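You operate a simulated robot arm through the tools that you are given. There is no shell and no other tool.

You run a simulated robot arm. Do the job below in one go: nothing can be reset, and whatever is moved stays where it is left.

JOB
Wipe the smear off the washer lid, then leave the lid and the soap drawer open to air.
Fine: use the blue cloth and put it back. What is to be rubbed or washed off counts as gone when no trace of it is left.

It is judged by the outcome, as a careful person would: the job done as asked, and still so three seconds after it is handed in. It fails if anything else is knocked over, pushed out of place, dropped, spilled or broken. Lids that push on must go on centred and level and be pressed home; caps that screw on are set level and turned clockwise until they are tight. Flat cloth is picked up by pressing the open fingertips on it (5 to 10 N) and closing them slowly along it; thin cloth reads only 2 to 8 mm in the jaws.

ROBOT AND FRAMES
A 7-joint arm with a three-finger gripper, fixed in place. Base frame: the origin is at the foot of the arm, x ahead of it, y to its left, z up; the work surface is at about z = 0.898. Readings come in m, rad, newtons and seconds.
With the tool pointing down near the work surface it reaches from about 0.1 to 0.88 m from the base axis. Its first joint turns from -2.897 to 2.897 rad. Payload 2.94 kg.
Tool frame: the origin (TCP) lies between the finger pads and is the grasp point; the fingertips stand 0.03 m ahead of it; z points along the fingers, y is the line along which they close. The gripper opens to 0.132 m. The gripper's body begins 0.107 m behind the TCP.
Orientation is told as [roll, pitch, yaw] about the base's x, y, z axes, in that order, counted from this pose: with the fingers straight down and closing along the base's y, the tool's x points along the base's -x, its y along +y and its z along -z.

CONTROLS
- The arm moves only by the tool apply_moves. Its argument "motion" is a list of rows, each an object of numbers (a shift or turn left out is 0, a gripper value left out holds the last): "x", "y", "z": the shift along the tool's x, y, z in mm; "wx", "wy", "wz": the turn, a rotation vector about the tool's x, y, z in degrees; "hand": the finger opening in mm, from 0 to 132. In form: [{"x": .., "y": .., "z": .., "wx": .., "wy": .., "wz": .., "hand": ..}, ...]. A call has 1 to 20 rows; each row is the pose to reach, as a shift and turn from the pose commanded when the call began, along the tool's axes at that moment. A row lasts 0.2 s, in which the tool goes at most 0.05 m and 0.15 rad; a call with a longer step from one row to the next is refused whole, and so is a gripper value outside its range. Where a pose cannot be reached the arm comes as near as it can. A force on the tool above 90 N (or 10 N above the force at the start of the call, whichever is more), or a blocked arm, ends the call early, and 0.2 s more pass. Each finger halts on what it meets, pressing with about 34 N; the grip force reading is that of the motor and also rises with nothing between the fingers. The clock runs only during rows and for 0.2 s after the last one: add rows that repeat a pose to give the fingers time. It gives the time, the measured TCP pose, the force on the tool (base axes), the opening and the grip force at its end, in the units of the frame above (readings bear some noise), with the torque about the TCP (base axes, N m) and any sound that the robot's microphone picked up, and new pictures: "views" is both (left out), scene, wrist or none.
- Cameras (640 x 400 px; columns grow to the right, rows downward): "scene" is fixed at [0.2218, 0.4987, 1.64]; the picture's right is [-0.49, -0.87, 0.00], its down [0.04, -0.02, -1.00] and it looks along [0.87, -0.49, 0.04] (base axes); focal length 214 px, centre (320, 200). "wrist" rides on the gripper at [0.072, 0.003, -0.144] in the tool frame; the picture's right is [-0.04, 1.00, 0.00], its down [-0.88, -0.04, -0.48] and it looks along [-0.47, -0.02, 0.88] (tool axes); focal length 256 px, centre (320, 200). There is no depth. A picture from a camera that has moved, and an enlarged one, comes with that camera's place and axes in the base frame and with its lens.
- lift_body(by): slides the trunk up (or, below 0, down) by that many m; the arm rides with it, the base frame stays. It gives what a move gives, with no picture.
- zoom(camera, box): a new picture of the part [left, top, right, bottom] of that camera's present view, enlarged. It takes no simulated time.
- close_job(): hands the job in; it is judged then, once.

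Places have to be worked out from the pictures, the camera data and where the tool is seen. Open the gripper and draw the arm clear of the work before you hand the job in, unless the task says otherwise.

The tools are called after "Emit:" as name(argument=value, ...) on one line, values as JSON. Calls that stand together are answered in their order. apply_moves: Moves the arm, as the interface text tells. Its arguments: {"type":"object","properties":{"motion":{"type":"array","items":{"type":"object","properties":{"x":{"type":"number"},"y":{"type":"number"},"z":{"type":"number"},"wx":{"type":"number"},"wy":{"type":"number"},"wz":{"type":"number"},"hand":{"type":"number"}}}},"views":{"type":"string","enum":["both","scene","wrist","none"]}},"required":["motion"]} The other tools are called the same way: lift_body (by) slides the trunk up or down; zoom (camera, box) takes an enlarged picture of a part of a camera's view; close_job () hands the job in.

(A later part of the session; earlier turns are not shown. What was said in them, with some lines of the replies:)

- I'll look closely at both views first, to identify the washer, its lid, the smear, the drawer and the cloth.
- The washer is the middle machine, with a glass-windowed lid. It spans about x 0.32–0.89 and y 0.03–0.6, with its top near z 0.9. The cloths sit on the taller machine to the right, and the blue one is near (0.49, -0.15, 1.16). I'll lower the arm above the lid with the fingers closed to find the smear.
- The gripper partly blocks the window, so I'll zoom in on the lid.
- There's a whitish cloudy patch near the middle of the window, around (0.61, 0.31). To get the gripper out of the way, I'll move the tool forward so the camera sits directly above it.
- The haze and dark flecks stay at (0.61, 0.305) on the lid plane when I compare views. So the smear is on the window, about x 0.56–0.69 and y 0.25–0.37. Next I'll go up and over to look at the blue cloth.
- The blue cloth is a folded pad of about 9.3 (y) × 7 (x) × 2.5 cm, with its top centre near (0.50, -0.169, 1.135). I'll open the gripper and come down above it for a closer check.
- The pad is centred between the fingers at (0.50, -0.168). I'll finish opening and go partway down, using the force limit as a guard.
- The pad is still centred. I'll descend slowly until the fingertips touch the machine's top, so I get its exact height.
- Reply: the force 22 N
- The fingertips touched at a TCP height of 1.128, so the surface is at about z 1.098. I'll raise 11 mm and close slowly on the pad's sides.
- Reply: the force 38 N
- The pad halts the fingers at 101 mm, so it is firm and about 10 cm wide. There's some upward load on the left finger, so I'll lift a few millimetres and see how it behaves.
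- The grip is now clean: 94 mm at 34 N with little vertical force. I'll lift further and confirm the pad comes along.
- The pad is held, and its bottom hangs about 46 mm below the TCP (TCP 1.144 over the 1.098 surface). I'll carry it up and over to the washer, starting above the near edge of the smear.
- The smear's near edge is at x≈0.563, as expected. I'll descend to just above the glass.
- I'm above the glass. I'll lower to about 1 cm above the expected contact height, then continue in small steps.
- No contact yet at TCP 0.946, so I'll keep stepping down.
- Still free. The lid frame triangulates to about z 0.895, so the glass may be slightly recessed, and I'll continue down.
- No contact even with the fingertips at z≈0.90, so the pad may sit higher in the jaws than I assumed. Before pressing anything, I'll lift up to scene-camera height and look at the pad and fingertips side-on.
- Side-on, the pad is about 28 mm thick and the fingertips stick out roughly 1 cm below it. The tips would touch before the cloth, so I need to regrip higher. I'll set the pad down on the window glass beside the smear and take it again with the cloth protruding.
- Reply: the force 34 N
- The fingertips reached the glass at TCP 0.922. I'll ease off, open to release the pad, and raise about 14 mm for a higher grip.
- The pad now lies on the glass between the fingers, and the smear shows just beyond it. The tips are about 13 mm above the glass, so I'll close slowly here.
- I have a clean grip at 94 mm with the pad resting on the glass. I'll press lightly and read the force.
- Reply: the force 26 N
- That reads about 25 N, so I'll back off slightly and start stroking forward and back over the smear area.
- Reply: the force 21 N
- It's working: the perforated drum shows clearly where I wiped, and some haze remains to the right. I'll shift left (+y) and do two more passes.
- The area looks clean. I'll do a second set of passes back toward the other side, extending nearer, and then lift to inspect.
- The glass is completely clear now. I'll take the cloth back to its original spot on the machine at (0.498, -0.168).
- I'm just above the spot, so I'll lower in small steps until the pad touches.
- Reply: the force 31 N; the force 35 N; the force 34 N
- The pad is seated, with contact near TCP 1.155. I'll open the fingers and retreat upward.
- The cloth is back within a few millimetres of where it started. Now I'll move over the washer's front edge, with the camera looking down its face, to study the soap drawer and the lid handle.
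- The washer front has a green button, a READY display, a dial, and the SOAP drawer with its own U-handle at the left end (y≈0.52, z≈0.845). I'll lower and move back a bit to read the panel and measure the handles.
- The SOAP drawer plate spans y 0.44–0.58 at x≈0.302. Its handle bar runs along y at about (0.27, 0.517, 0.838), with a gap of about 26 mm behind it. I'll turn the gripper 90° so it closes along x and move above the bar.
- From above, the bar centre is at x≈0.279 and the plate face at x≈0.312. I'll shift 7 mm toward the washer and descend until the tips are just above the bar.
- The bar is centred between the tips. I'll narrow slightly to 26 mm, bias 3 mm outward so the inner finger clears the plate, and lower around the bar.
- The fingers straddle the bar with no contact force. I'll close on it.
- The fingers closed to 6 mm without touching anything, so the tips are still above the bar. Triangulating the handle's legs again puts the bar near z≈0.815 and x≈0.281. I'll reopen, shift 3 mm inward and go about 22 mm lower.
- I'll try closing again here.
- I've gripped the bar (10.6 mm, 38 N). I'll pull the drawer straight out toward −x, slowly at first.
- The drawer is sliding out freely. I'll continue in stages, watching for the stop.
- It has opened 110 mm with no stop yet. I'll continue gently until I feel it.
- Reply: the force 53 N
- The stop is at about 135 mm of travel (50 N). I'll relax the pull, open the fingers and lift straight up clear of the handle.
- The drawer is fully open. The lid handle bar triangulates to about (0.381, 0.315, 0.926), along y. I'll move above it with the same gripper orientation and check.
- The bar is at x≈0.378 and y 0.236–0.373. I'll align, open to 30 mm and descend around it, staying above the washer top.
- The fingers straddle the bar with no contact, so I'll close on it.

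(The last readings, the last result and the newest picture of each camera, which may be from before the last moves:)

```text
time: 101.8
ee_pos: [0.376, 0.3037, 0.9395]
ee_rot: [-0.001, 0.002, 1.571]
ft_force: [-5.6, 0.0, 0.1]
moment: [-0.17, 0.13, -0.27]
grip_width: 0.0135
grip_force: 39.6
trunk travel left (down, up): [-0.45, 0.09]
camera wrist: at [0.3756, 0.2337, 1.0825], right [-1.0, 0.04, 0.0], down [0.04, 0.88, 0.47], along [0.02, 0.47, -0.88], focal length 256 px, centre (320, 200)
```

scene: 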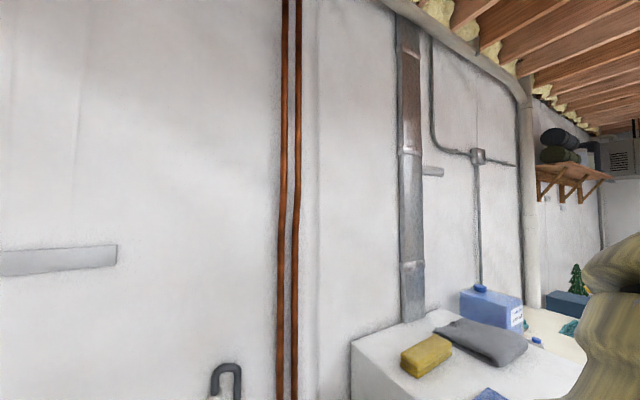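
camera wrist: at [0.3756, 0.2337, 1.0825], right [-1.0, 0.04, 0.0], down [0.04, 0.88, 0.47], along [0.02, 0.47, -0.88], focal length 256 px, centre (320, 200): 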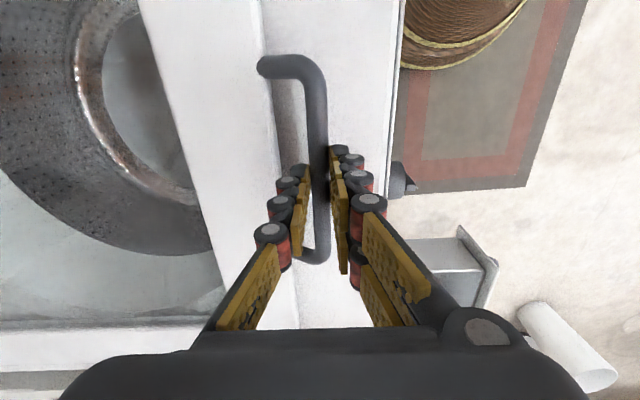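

The bar is gripped (13.5 mm, 40 N). I'll start raising it along an arc about the far hinge (radius about 0.476 m), with a small first step to check forces.

Emit:
apply_moves(motion=[{"z": -7, "y": -0.5}, {"z": -14, "y": -1}, {"z": -20.7, "y": -1.6}, {"z": -27.5, "y": -2.3}, {"z": -34.5, "y": -3.2}, {"z": -41.4, "y": -4.1}], views="wrist")

```text
time: 103.2
ee_pos: [0.3809, 0.3065, 0.9801]
ee_rot: [0.001, -0.001, 1.573]
ft_force: [-8.8, 1.7, 0.9]
moment: [0.18, 0.3, -0.28]
grip_width: 0.0139
grip_force: 40.5
trunk travel left (down, up): [-0.45, 0.09]
camera wrist: at [0.3792, 0.2335, 1.1241], right [-1.0, 0.04, 0.0], down [0.04, 0.88, 0.48], along [0.02, 0.48, -0.88], focal length 256 px, centre (320, 200)
```

wrist: 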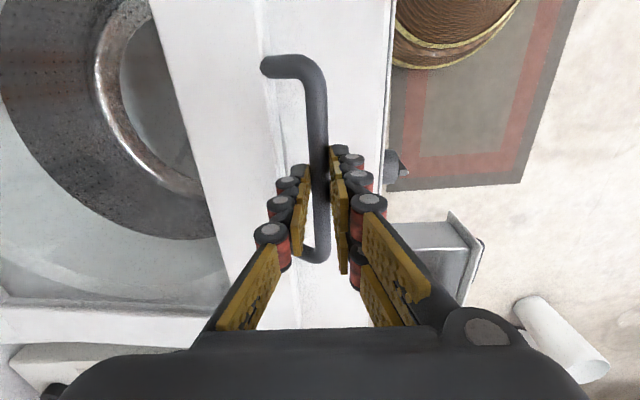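

The lid is rising and feels light. I'll continue along the arc to about 30°.

Emit:
apply_moves(motion=[{"z": -20.5, "y": -3.4}, {"z": -40.9, "y": -7.6}, {"z": -61, "y": -12.8}, {"z": -80.9, "y": -18.9}, {"z": -100.5, "y": -25.7}, {"z": -119.8, "y": -33.5}, {"z": -138.8, "y": -42.1}, {"z": -157.3, "y": -51.5}, {"z": -175.5, "y": -61.7}, {"z": -193.1, "y": -72.7}], views="both")

```text
time: 105.4
ee_pos: [0.4493, 0.306, 1.1756]
ee_rot: [-0.005, 0.0, 1.575]
ft_force: [-38.8, 1.9, 24.8]
moment: [0.29, 1.14, -0.2]
grip_width: 0.0124
grip_force: 39.2
trunk travel left (down, up): [-0.45, 0.09]
camera wrist: at [0.4477, 0.2335, 1.3198], right [-1.0, 0.04, 0.0], down [0.04, 0.88, 0.48], along [0.02, 0.48, -0.88], focal length 256 px, centre (320, 200)
```

scene: 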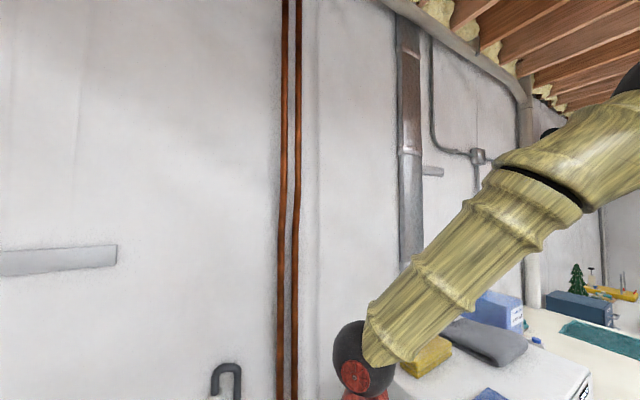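
wrist: 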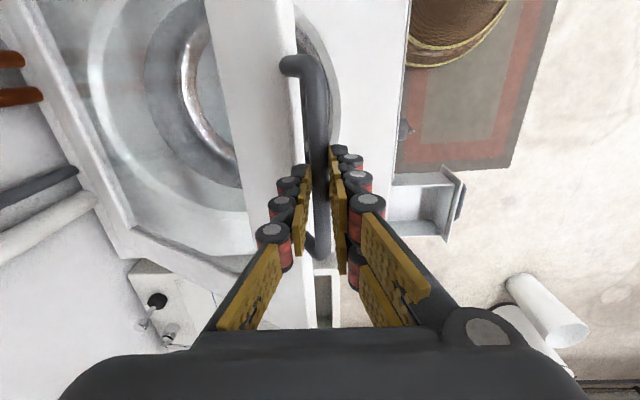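

The force is (-39, 25) N, pointing radially outward from the hinge, so my arc is slightly too tight. I'll back off outward a few millimetres and re-read.

Emit:
apply_moves(motion=[{"y": 3, "z": -1}, {"y": 6, "z": -3}, {"y": 6, "z": -3}], views="none")

```text
time: 106.2
ee_pos: [0.4498, 0.3061, 1.1755]
ee_rot: [-0.004, -0.002, 1.57]
ft_force: [-1.1, -0.1, 3.2]
moment: [0.08, 0.04, -0.02]
grip_width: 0.0123
grip_force: 38.7
trunk travel left (down, up): [-0.45, 0.09]
```

The load vanished, which gives a better hinge estimate of about (0.887, 0.910) with radius 0.511. I'll continue along that arc to about 50°.

Emit:
apply_moves(motion=[{"y": -13, "z": -20.2}, {"y": -28.5, "z": -42}, {"y": -45.1, "z": -63}, {"y": -62.9, "z": -83}, {"y": -81.6, "z": -102.1}], views="both")

```text
time: 107.4
ee_pos: [0.5294, 0.304, 1.2769]
ee_rot: [0.003, 0.001, 1.571]
ft_force: [-0.2, 1.3, -0.2]
moment: [0.03, 0.02, -0.02]
grip_width: 0.0057
grip_force: 0.0
trunk travel left (down, up): [-0.45, 0.09]
camera wrist: at [0.5276, 0.2322, 1.4216], right [-1.0, 0.04, 0.0], down [0.04, 0.88, 0.47], along [0.02, 0.47, -0.88], focal length 256 px, centre (320, 200)
```

scene: 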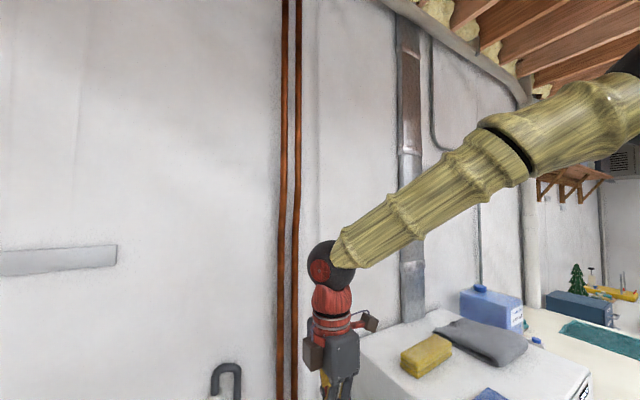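
wrist: 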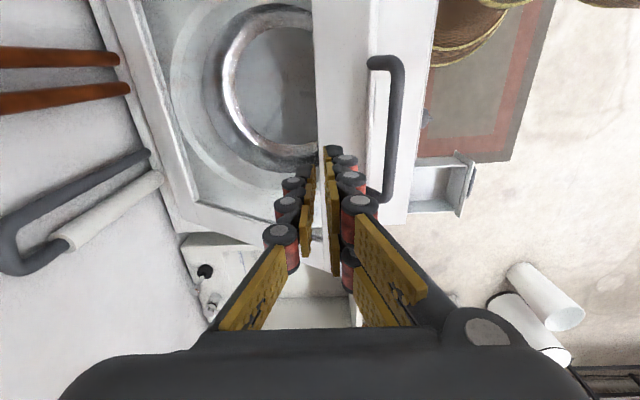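

The bar slipped out of the fingers, but the lid stays up on its own at about 28°, with the handle near (0.45, 1.16) and no slam. So I can push it up the rest of the way from below. I'll back off over the front, tilt the tool 45° forward and view the lid edge.

Emit:
apply_moves(motion=[{"z": -20, "y": 20}, {"z": -25, "y": 55, "x": -15}, {"z": -25, "y": 95, "x": -40, "wx": 7.5}, {"z": -20, "y": 130, "x": -65, "wx": 15}, {"z": -10, "y": 165, "x": -90, "wx": 22.5}, {"z": 0, "y": 190, "x": -110, "wx": 30}, {"z": 20, "y": 200, "x": -116, "wx": 37.5}, {"z": 50, "y": 200, "x": -116, "wx": 45}, {"z": 80, "y": 200, "x": -116, "wx": 45}, {"z": 80, "y": 200, "x": -116, "wx": 45}], views="both")

```text
time: 109.6
ee_pos: [0.3284, 0.4197, 1.1971]
ee_rot: [-0.785, -0.001, 1.573]
ft_force: [0.4, -0.3, 0.4]
moment: [0.01, 0.0, -0.01]
grip_width: 0.006
grip_force: 0.1
trunk travel left (down, up): [-0.45, 0.09]
camera wrist: at [0.2263, 0.3487, 1.2969], right [-0.71, 0.04, -0.71], down [-0.31, 0.88, 0.36], along [0.64, 0.48, -0.61], focal length 256 px, centre (320, 200)
```

scene: 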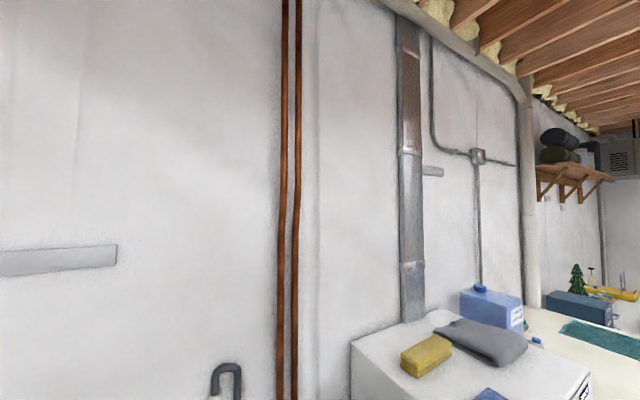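
wrist: 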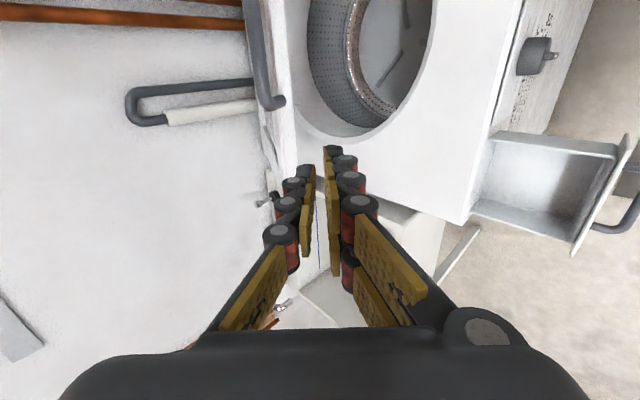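

The lid now appears edge-on, standing at about 28–30°, with the drum opening visible beneath it. I'll zoom in to confirm where its edge is.

Emit:
zoom(camera="wrist", box=[200, 0, 440, 160])

```text
2.50 times, centred on (320, 80) of wrist
camera zoom: at [0.2263, 0.3487, 1.2969], right [-0.71, 0.04, -0.71], down [-0.31, 0.88, 0.36], along [0.64, 0.48, -0.61], focal length 640 px, centre (320, 500)
```

zoom: 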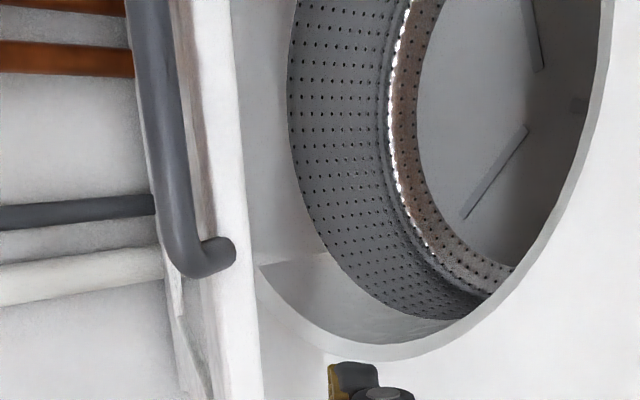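

The lid's lower front edge is at about (0.465, y, 1.107). I'll slide the closed fingers in beneath it at y≈0.42, beside the handle.

Emit:
apply_moves(motion=[{"y": 25}, {"y": 25, "z": 40}, {"y": 25, "z": 80}, {"y": 25, "z": 115}, {"y": 25, "z": 145}, {"y": 25, "z": 168}, {"y": 25, "z": 183}], views="wrist")

Emit:
zoom(camera="wrist", box=[160, 0, 480, 220])

```text
time: 111.2
ee_pos: [0.4419, 0.4221, 1.0529]
ee_rot: [-0.785, 0.001, 1.573]
ft_force: [0.6, -0.1, -0.3]
moment: [0.03, -0.01, -0.02]
grip_width: 0.0061
grip_force: 0.1
trunk travel left (down, up): [-0.45, 0.09]
camera wrist: at [0.3394, 0.3504, 1.152], right [-0.71, 0.04, -0.71], down [-0.31, 0.88, 0.36], along [0.64, 0.48, -0.61], focal length 256 px, centre (320, 200)
```

wrist: 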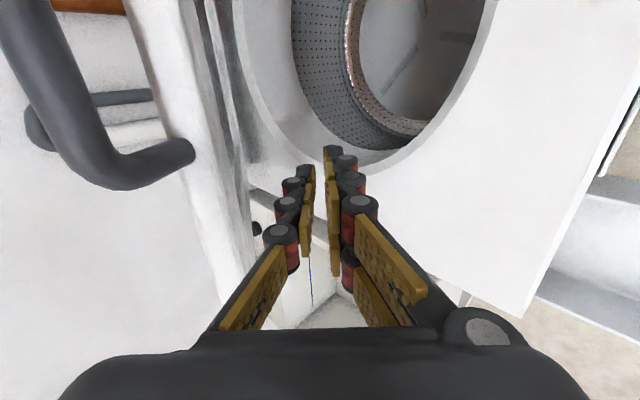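

```text
1.82 times, centred on (320, 110) of wrist
camera zoom: at [0.3394, 0.3504, 1.152], right [-0.71, 0.04, -0.71], down [-0.31, 0.88, 0.36], along [0.64, 0.48, -0.61], focal length 465 px, centre (320, 364)
```

zoom: 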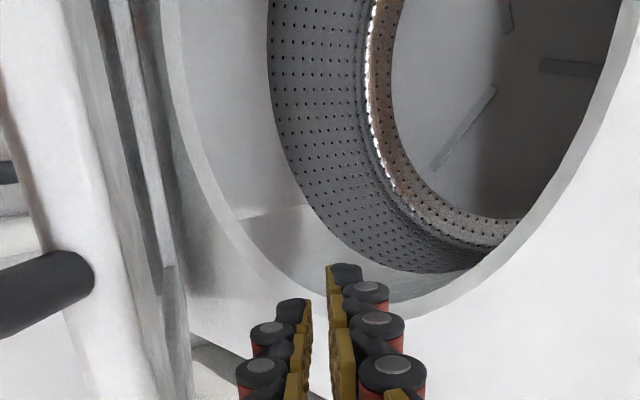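

The fingers are under the lid. I'll push up and forward along the lid's arc, first to about 35°, watching the force.

Emit:
apply_moves(motion=[{"y": -20, "z": -2}, {"y": -35, "z": -3}, {"y": -44, "z": -4.2}, {"y": -58, "z": -8}, {"y": -72, "z": -12.7}, {"y": -92, "z": -17.5}, {"y": -112, "z": -21.9}], views="wrist")

```text
time: 112.8
ee_pos: [0.5047, 0.4216, 1.1466]
ee_rot: [-0.783, 0.001, 1.57]
ft_force: [-0.3, -0.2, -0.4]
moment: [0.01, -0.02, 0.02]
grip_width: 0.006
grip_force: 0.1
trunk travel left (down, up): [-0.45, 0.09]
camera wrist: at [0.4021, 0.3501, 1.2458], right [-0.71, 0.04, -0.71], down [-0.31, 0.88, 0.36], along [0.64, 0.48, -0.61], focal length 256 px, centre (320, 200)
```

wrist: 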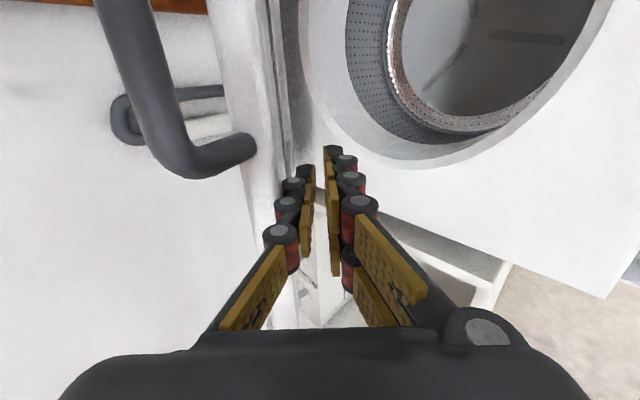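

The force is near zero and the lid seems to be moving with the fingers. I'll continue to about 50°.

Emit:
apply_moves(motion=[{"y": -20, "z": -3}, {"y": -40, "z": -5}, {"y": -61, "z": -6}, {"y": -82, "z": -7.1}, {"y": -103, "z": -7}, {"y": -124, "z": -6}], views="both")

```text
time: 114.2
ee_pos: [0.5877, 0.4215, 1.2386]
ee_rot: [-0.784, 0.0, 1.57]
ft_force: [-1.2, 0.3, -1.1]
moment: [0.01, 0.01, -0.02]
grip_width: 0.0056
grip_force: 0.0
trunk travel left (down, up): [-0.45, 0.09]
camera wrist: at [0.4854, 0.3499, 1.3384], right [-0.71, 0.04, -0.71], down [-0.31, 0.88, 0.36], along [0.64, 0.48, -0.61], focal length 256 px, centre (320, 200)
```

scene: 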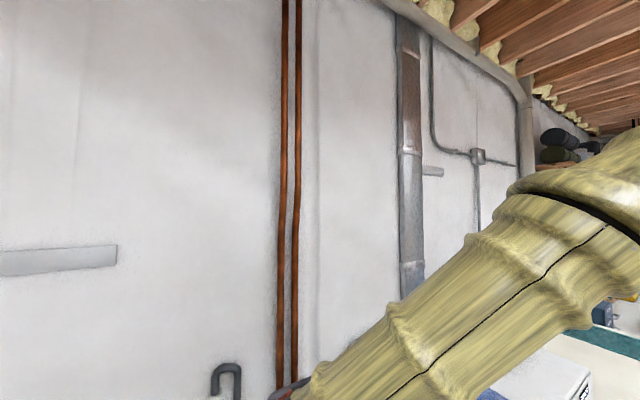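
wrist: 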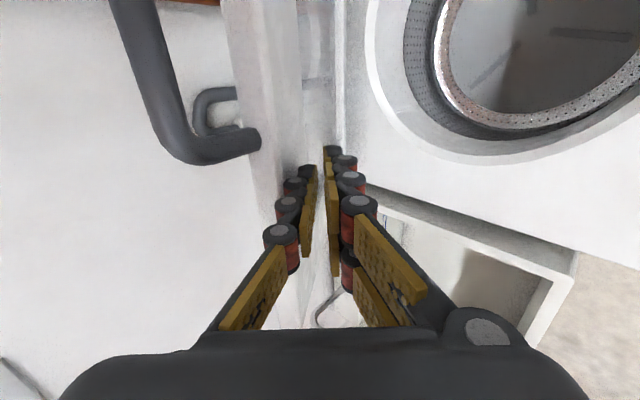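

The lid is following the fingers. I'll continue to about 65°.

Emit:
apply_moves(motion=[{"y": -20, "z": 2}, {"y": -40, "z": 4.9}, {"y": -60, "z": 9}, {"y": -80.6, "z": 14.1}, {"y": -100, "z": 20}, {"y": -120, "z": 26.9}], views="wrist")

```text
time: 115.6
ee_pos: [0.6919, 0.4224, 1.3051]
ee_rot: [-0.785, 0.0, 1.572]
ft_force: [-0.4, -0.2, -1.0]
moment: [-0.02, -0.02, 0.05]
grip_width: 0.0067
grip_force: 0.0
trunk travel left (down, up): [-0.45, 0.09]
camera wrist: at [0.59, 0.3506, 1.4051], right [-0.71, 0.04, -0.71], down [-0.31, 0.88, 0.36], along [0.64, 0.48, -0.61], focal length 256 px, centre (320, 200)
```

wrist: 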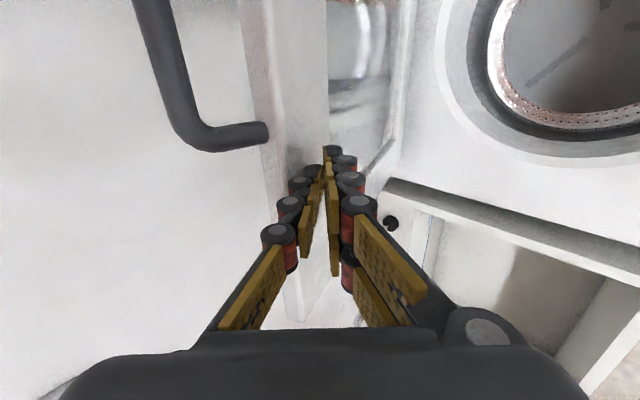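

Still smooth. I'll continue toward about 78°, checking for the hinge stop.

Emit:
apply_moves(motion=[{"y": -19, "z": 7}, {"y": -38, "z": 15.6}, {"y": -56, "z": 25}, {"y": -74, "z": 34.6}], views="none")

Emit:
apply_moves(motion=[{"y": -12, "z": 7}, {"y": -24, "z": 15}], views="both")

```text
time: 116.6
ee_pos: [0.7704, 0.4212, 1.3306]
ee_rot: [-0.787, 0.001, 1.571]
ft_force: [-0.4, 0.1, -1.1]
moment: [0.03, 0.0, 0.01]
grip_width: 0.0064
grip_force: 0.0
trunk travel left (down, up): [-0.45, 0.09]
```

```text
time: 117.2
ee_pos: [0.7877, 0.4219, 1.3353]
ee_rot: [-0.782, 0.004, 1.572]
ft_force: [-58.7, -1.0, -4.3]
moment: [0.0, -0.01, 0.0]
grip_width: 0.0309
grip_force: 14.2
trunk travel left (down, up): [-0.45, 0.09]
camera wrist: at [0.6858, 0.3504, 1.4361], right [-0.71, 0.04, -0.7], down [-0.31, 0.88, 0.36], along [0.63, 0.47, -0.61], focal length 256 px, centre (320, 200)
```

scene: 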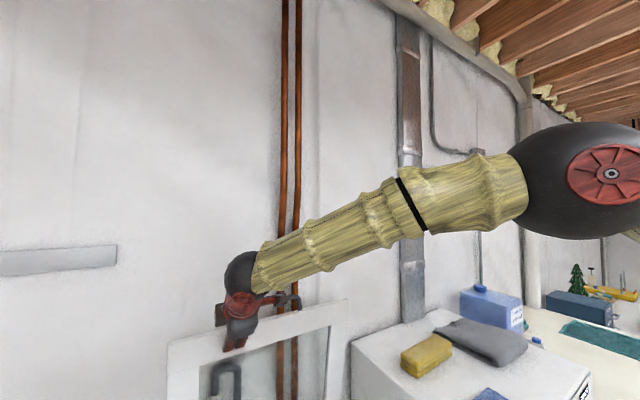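
wrist: 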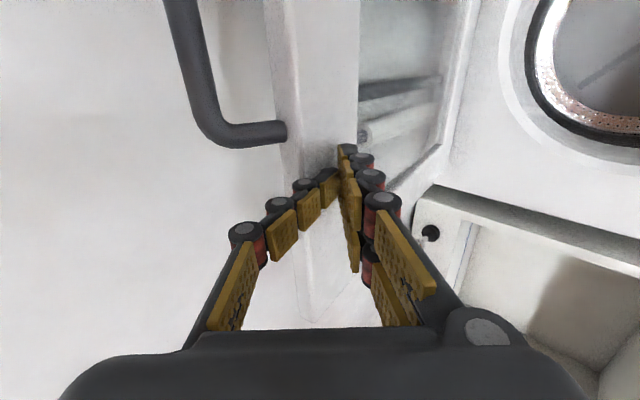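

That's the hinge stop: 59 N, with the lid near upright in the scene view. I'll back away gently toward −x and see whether it stays.

Emit:
apply_moves(motion=[{"y": 5, "z": -5}, {"y": 10, "z": -10}, {"y": 16, "z": -16}, {"y": 24, "z": -24}, {"y": 35, "z": -35}, {"y": 50, "z": -50}, {"y": 65, "z": -65}], views="both")

```text
time: 118.8
ee_pos: [0.7019, 0.4211, 1.3389]
ee_rot: [-0.785, -0.001, 1.571]
ft_force: [-1.0, -0.2, 0.4]
moment: [-0.01, -0.01, 0.02]
grip_width: 0.0061
grip_force: 0.0
trunk travel left (down, up): [-0.45, 0.09]
camera wrist: at [0.6, 0.3492, 1.4381], right [-0.71, 0.04, -0.71], down [-0.31, 0.88, 0.36], along [0.64, 0.48, -0.61], focal length 256 px, centre (320, 200)
```

scene: 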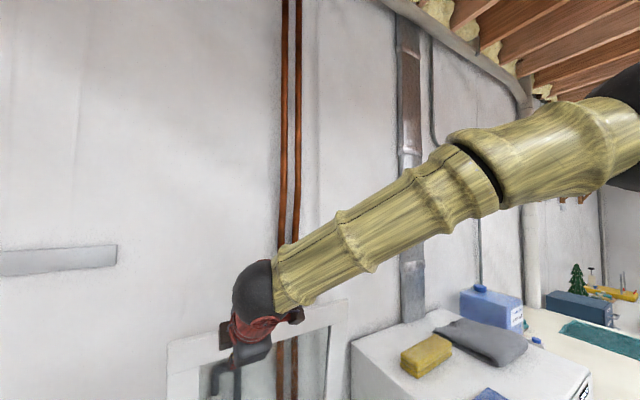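
wrist: 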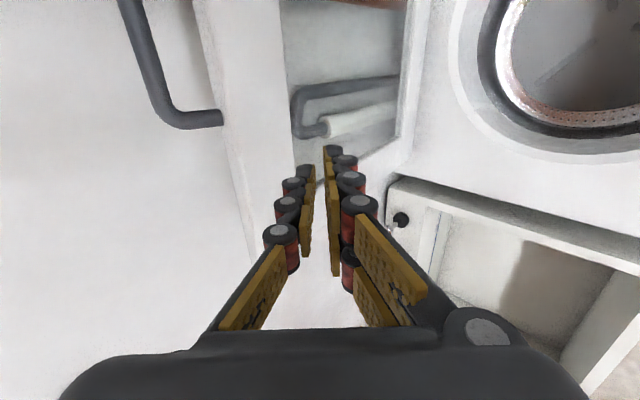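

The lid stays open. I'll draw the arm back and up, bring the tool upright, and inspect the final state.

Emit:
apply_moves(motion=[{"z": -40, "y": 10}, {"z": -80, "y": 20, "x": 10}, {"z": -120, "y": 30, "x": 20}, {"z": -160, "y": 40, "x": 30}, {"z": -200, "y": 50, "x": 45, "wx": -7.5}, {"z": -240, "y": 60, "x": 60, "wx": -15}, {"z": -283, "y": 70, "x": 75, "wx": -22.5}, {"z": -300, "y": 70, "x": 80, "wx": -30}, {"z": -310, "y": 60, "x": 80, "wx": -37.5}, {"z": -320, "y": 50, "x": 80, "wx": -45}, {"z": -320, "y": 50, "x": 80, "wx": -45}], views="both")

```text
time: 121.2
ee_pos: [0.4408, 0.3407, 1.5269]
ee_rot: [-0.002, 0.0, 1.57]
ft_force: [0.0, 0.5, -0.2]
moment: [-0.02, -0.02, -0.02]
grip_width: 0.006
grip_force: 0.1
trunk travel left (down, up): [-0.45, 0.09]
camera wrist: at [0.4391, 0.2695, 1.6723], right [-1.0, 0.04, 0.0], down [0.04, 0.88, 0.48], along [0.02, 0.48, -0.88], focal length 256 px, centre (320, 200)
```

scene: 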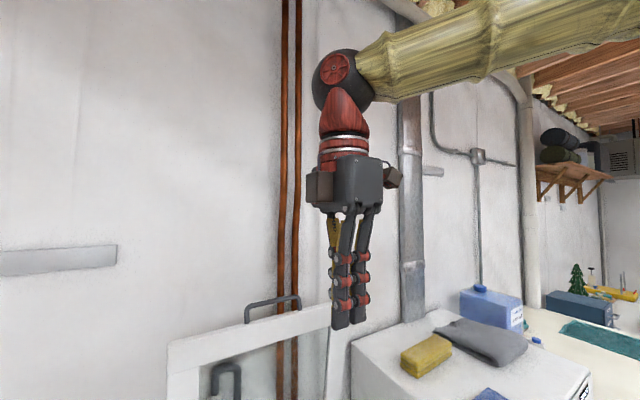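
wrist: 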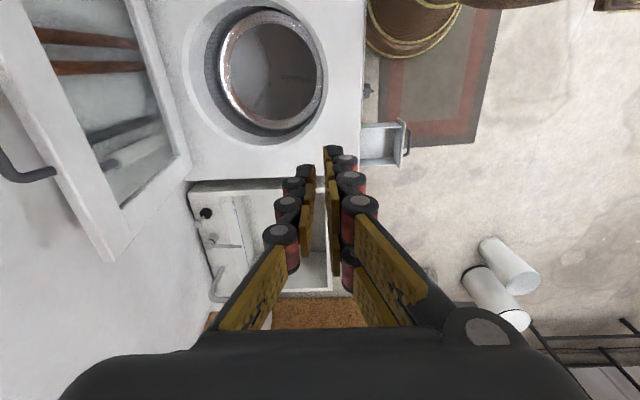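

The lid and drawer are both open. I'll zoom in to check the glass, the drawer and the cloth.

Emit:
zoom(camera="wrist", box=[0, 0, 260, 260])

Emit:
zoom(camera="scene", box=[150, 280, 360, 400])

Emit:
zoom(camera="scene", box=[400, 300, 600, 400])

Emit:
zoom(camera="wrist", box=[320, 60, 480, 200])

```text
1.54 times, centred on (130, 130) of wrist
camera zoom: at [0.4391, 0.2695, 1.6723], right [-1.0, 0.04, 0.0], down [0.04, 0.88, 0.48], along [0.02, 0.48, -0.88], focal length 394 px, centre (612, 308)
```

zoom: 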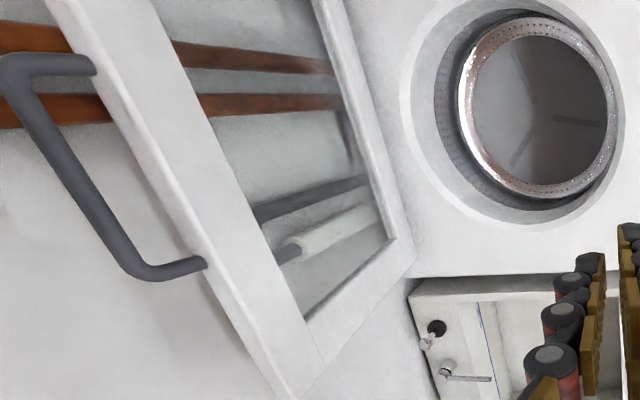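

```text
3.05 times, centred on (255, 340) of scene
camera zoom: at [0.2218, 0.4987, 1.64], right [-0.49, -0.87, 0.0], down [0.04, -0.02, -1.0], along [0.87, -0.49, 0.04], focal length 654 px, centre (518, -227)
```

zoom: 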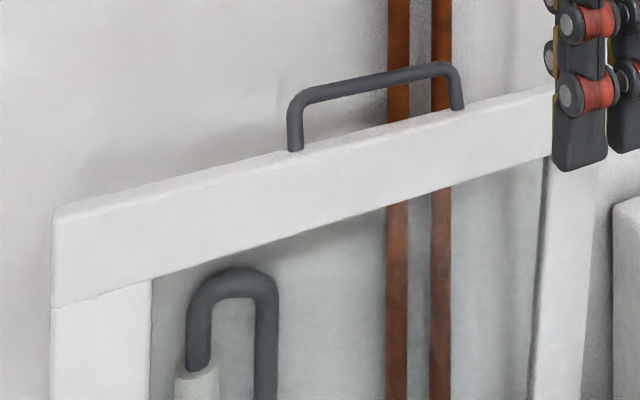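

```text
3.20 times, centred on (500, 350) of scene
camera zoom: at [0.2218, 0.4987, 1.64], right [-0.49, -0.87, 0.0], down [0.04, -0.02, -1.0], along [0.87, -0.49, 0.04], focal length 686 px, centre (-256, -280)
```

zoom: 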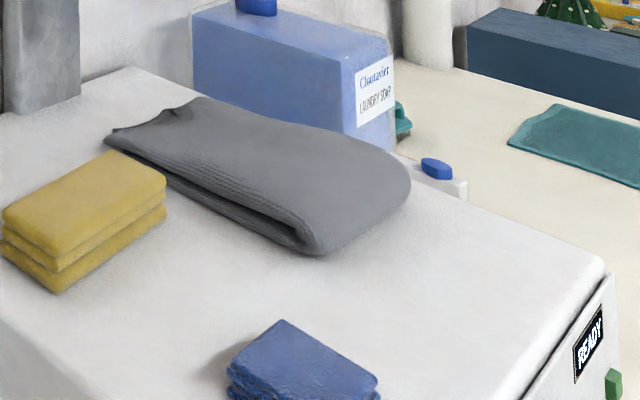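

```text
2.86 times, centred on (400, 130) of wrist
camera zoom: at [0.4391, 0.2695, 1.6723], right [-1.0, 0.04, 0.0], down [0.04, 0.88, 0.48], along [0.02, 0.48, -0.88], focal length 731 px, centre (91, 400)
```

zoom: 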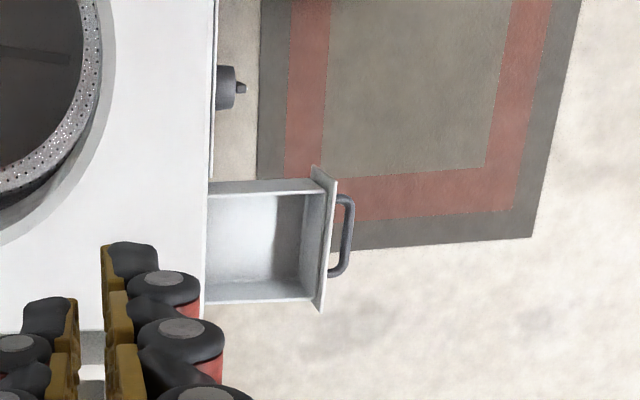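

The glass is clear, the drawer is fully out, the lid is up, and the cloth is back with nothing else disturbed. I'll open the gripper, back off a bit more, and wait to confirm everything stays put.

Emit:
apply_moves(motion=[{"z": -20, "y": 20, "hand": 60}, {"z": -40, "y": 40, "hand": 80}, {"z": -50, "y": 60, "hand": 80}, {"z": -50, "y": 60}, {"z": -50, "y": 60}, {"z": -50, "y": 60}, {"z": -50, "y": 60}, {"z": -50, "y": 60}, {"z": -50, "y": 60}, {"z": -50, "y": 60}, {"z": -50, "y": 60}, {"z": -50, "y": 60}, {"z": -50, "y": 60}, {"z": -50, "y": 60}, {"z": -50, "y": 60}, {"z": -50, "y": 60}], views="both")

```text
time: 124.6
ee_pos: [0.3835, 0.3413, 1.5783]
ee_rot: [-0.001, -0.001, 1.571]
ft_force: [-0.3, -0.3, 0.8]
moment: [0.0, -0.01, -0.02]
grip_width: 0.08
grip_force: 0.0
trunk travel left (down, up): [-0.45, 0.09]
camera wrist: at [0.3807, 0.2698, 1.7224], right [-1.0, 0.04, 0.0], down [0.04, 0.88, 0.48], along [0.02, 0.48, -0.88], focal length 256 px, centre (320, 200)
```

scene: 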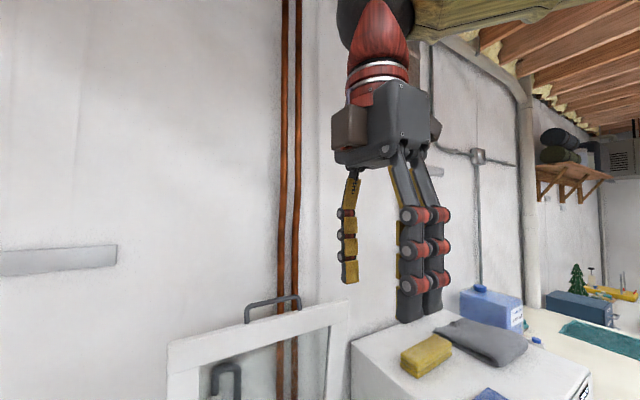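
wrist: 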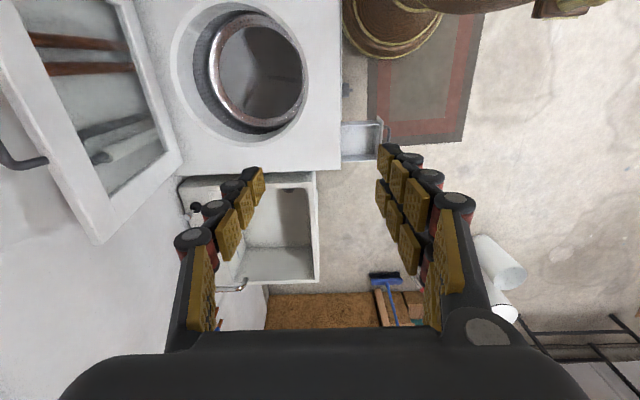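

After three more seconds the lid and drawer are still open, the cloth is in place and the arm is clear. I'm handing the job in.

Emit:
close_job()

```text
The job is handed in.
```

The smear is off the washer lid, and both the lid and the soap drawer are standing open to air. I handed the job in after checking that everything held still for about three seconds.

- **Smear:** I wiped it with the blue cloth until no trace showed on the glass, both from above and once the lid was up.
- **Cloth:** It is back on the machine to the right, about 5 mm from where it started.
- **Soap drawer:** It is pulled out to its stop, about 135 mm.
- **Lid:** It is raised to its hinge stop, nearly upright, and stays there by itself. The handle slipped out of the gripper at about 28°. The lid held where it was, and I pushed it the rest of the way from underneath.

I saw nothing else moved, dropped or spilled. The gripper is open and the arm is drawn back clear of the lid and drawer.
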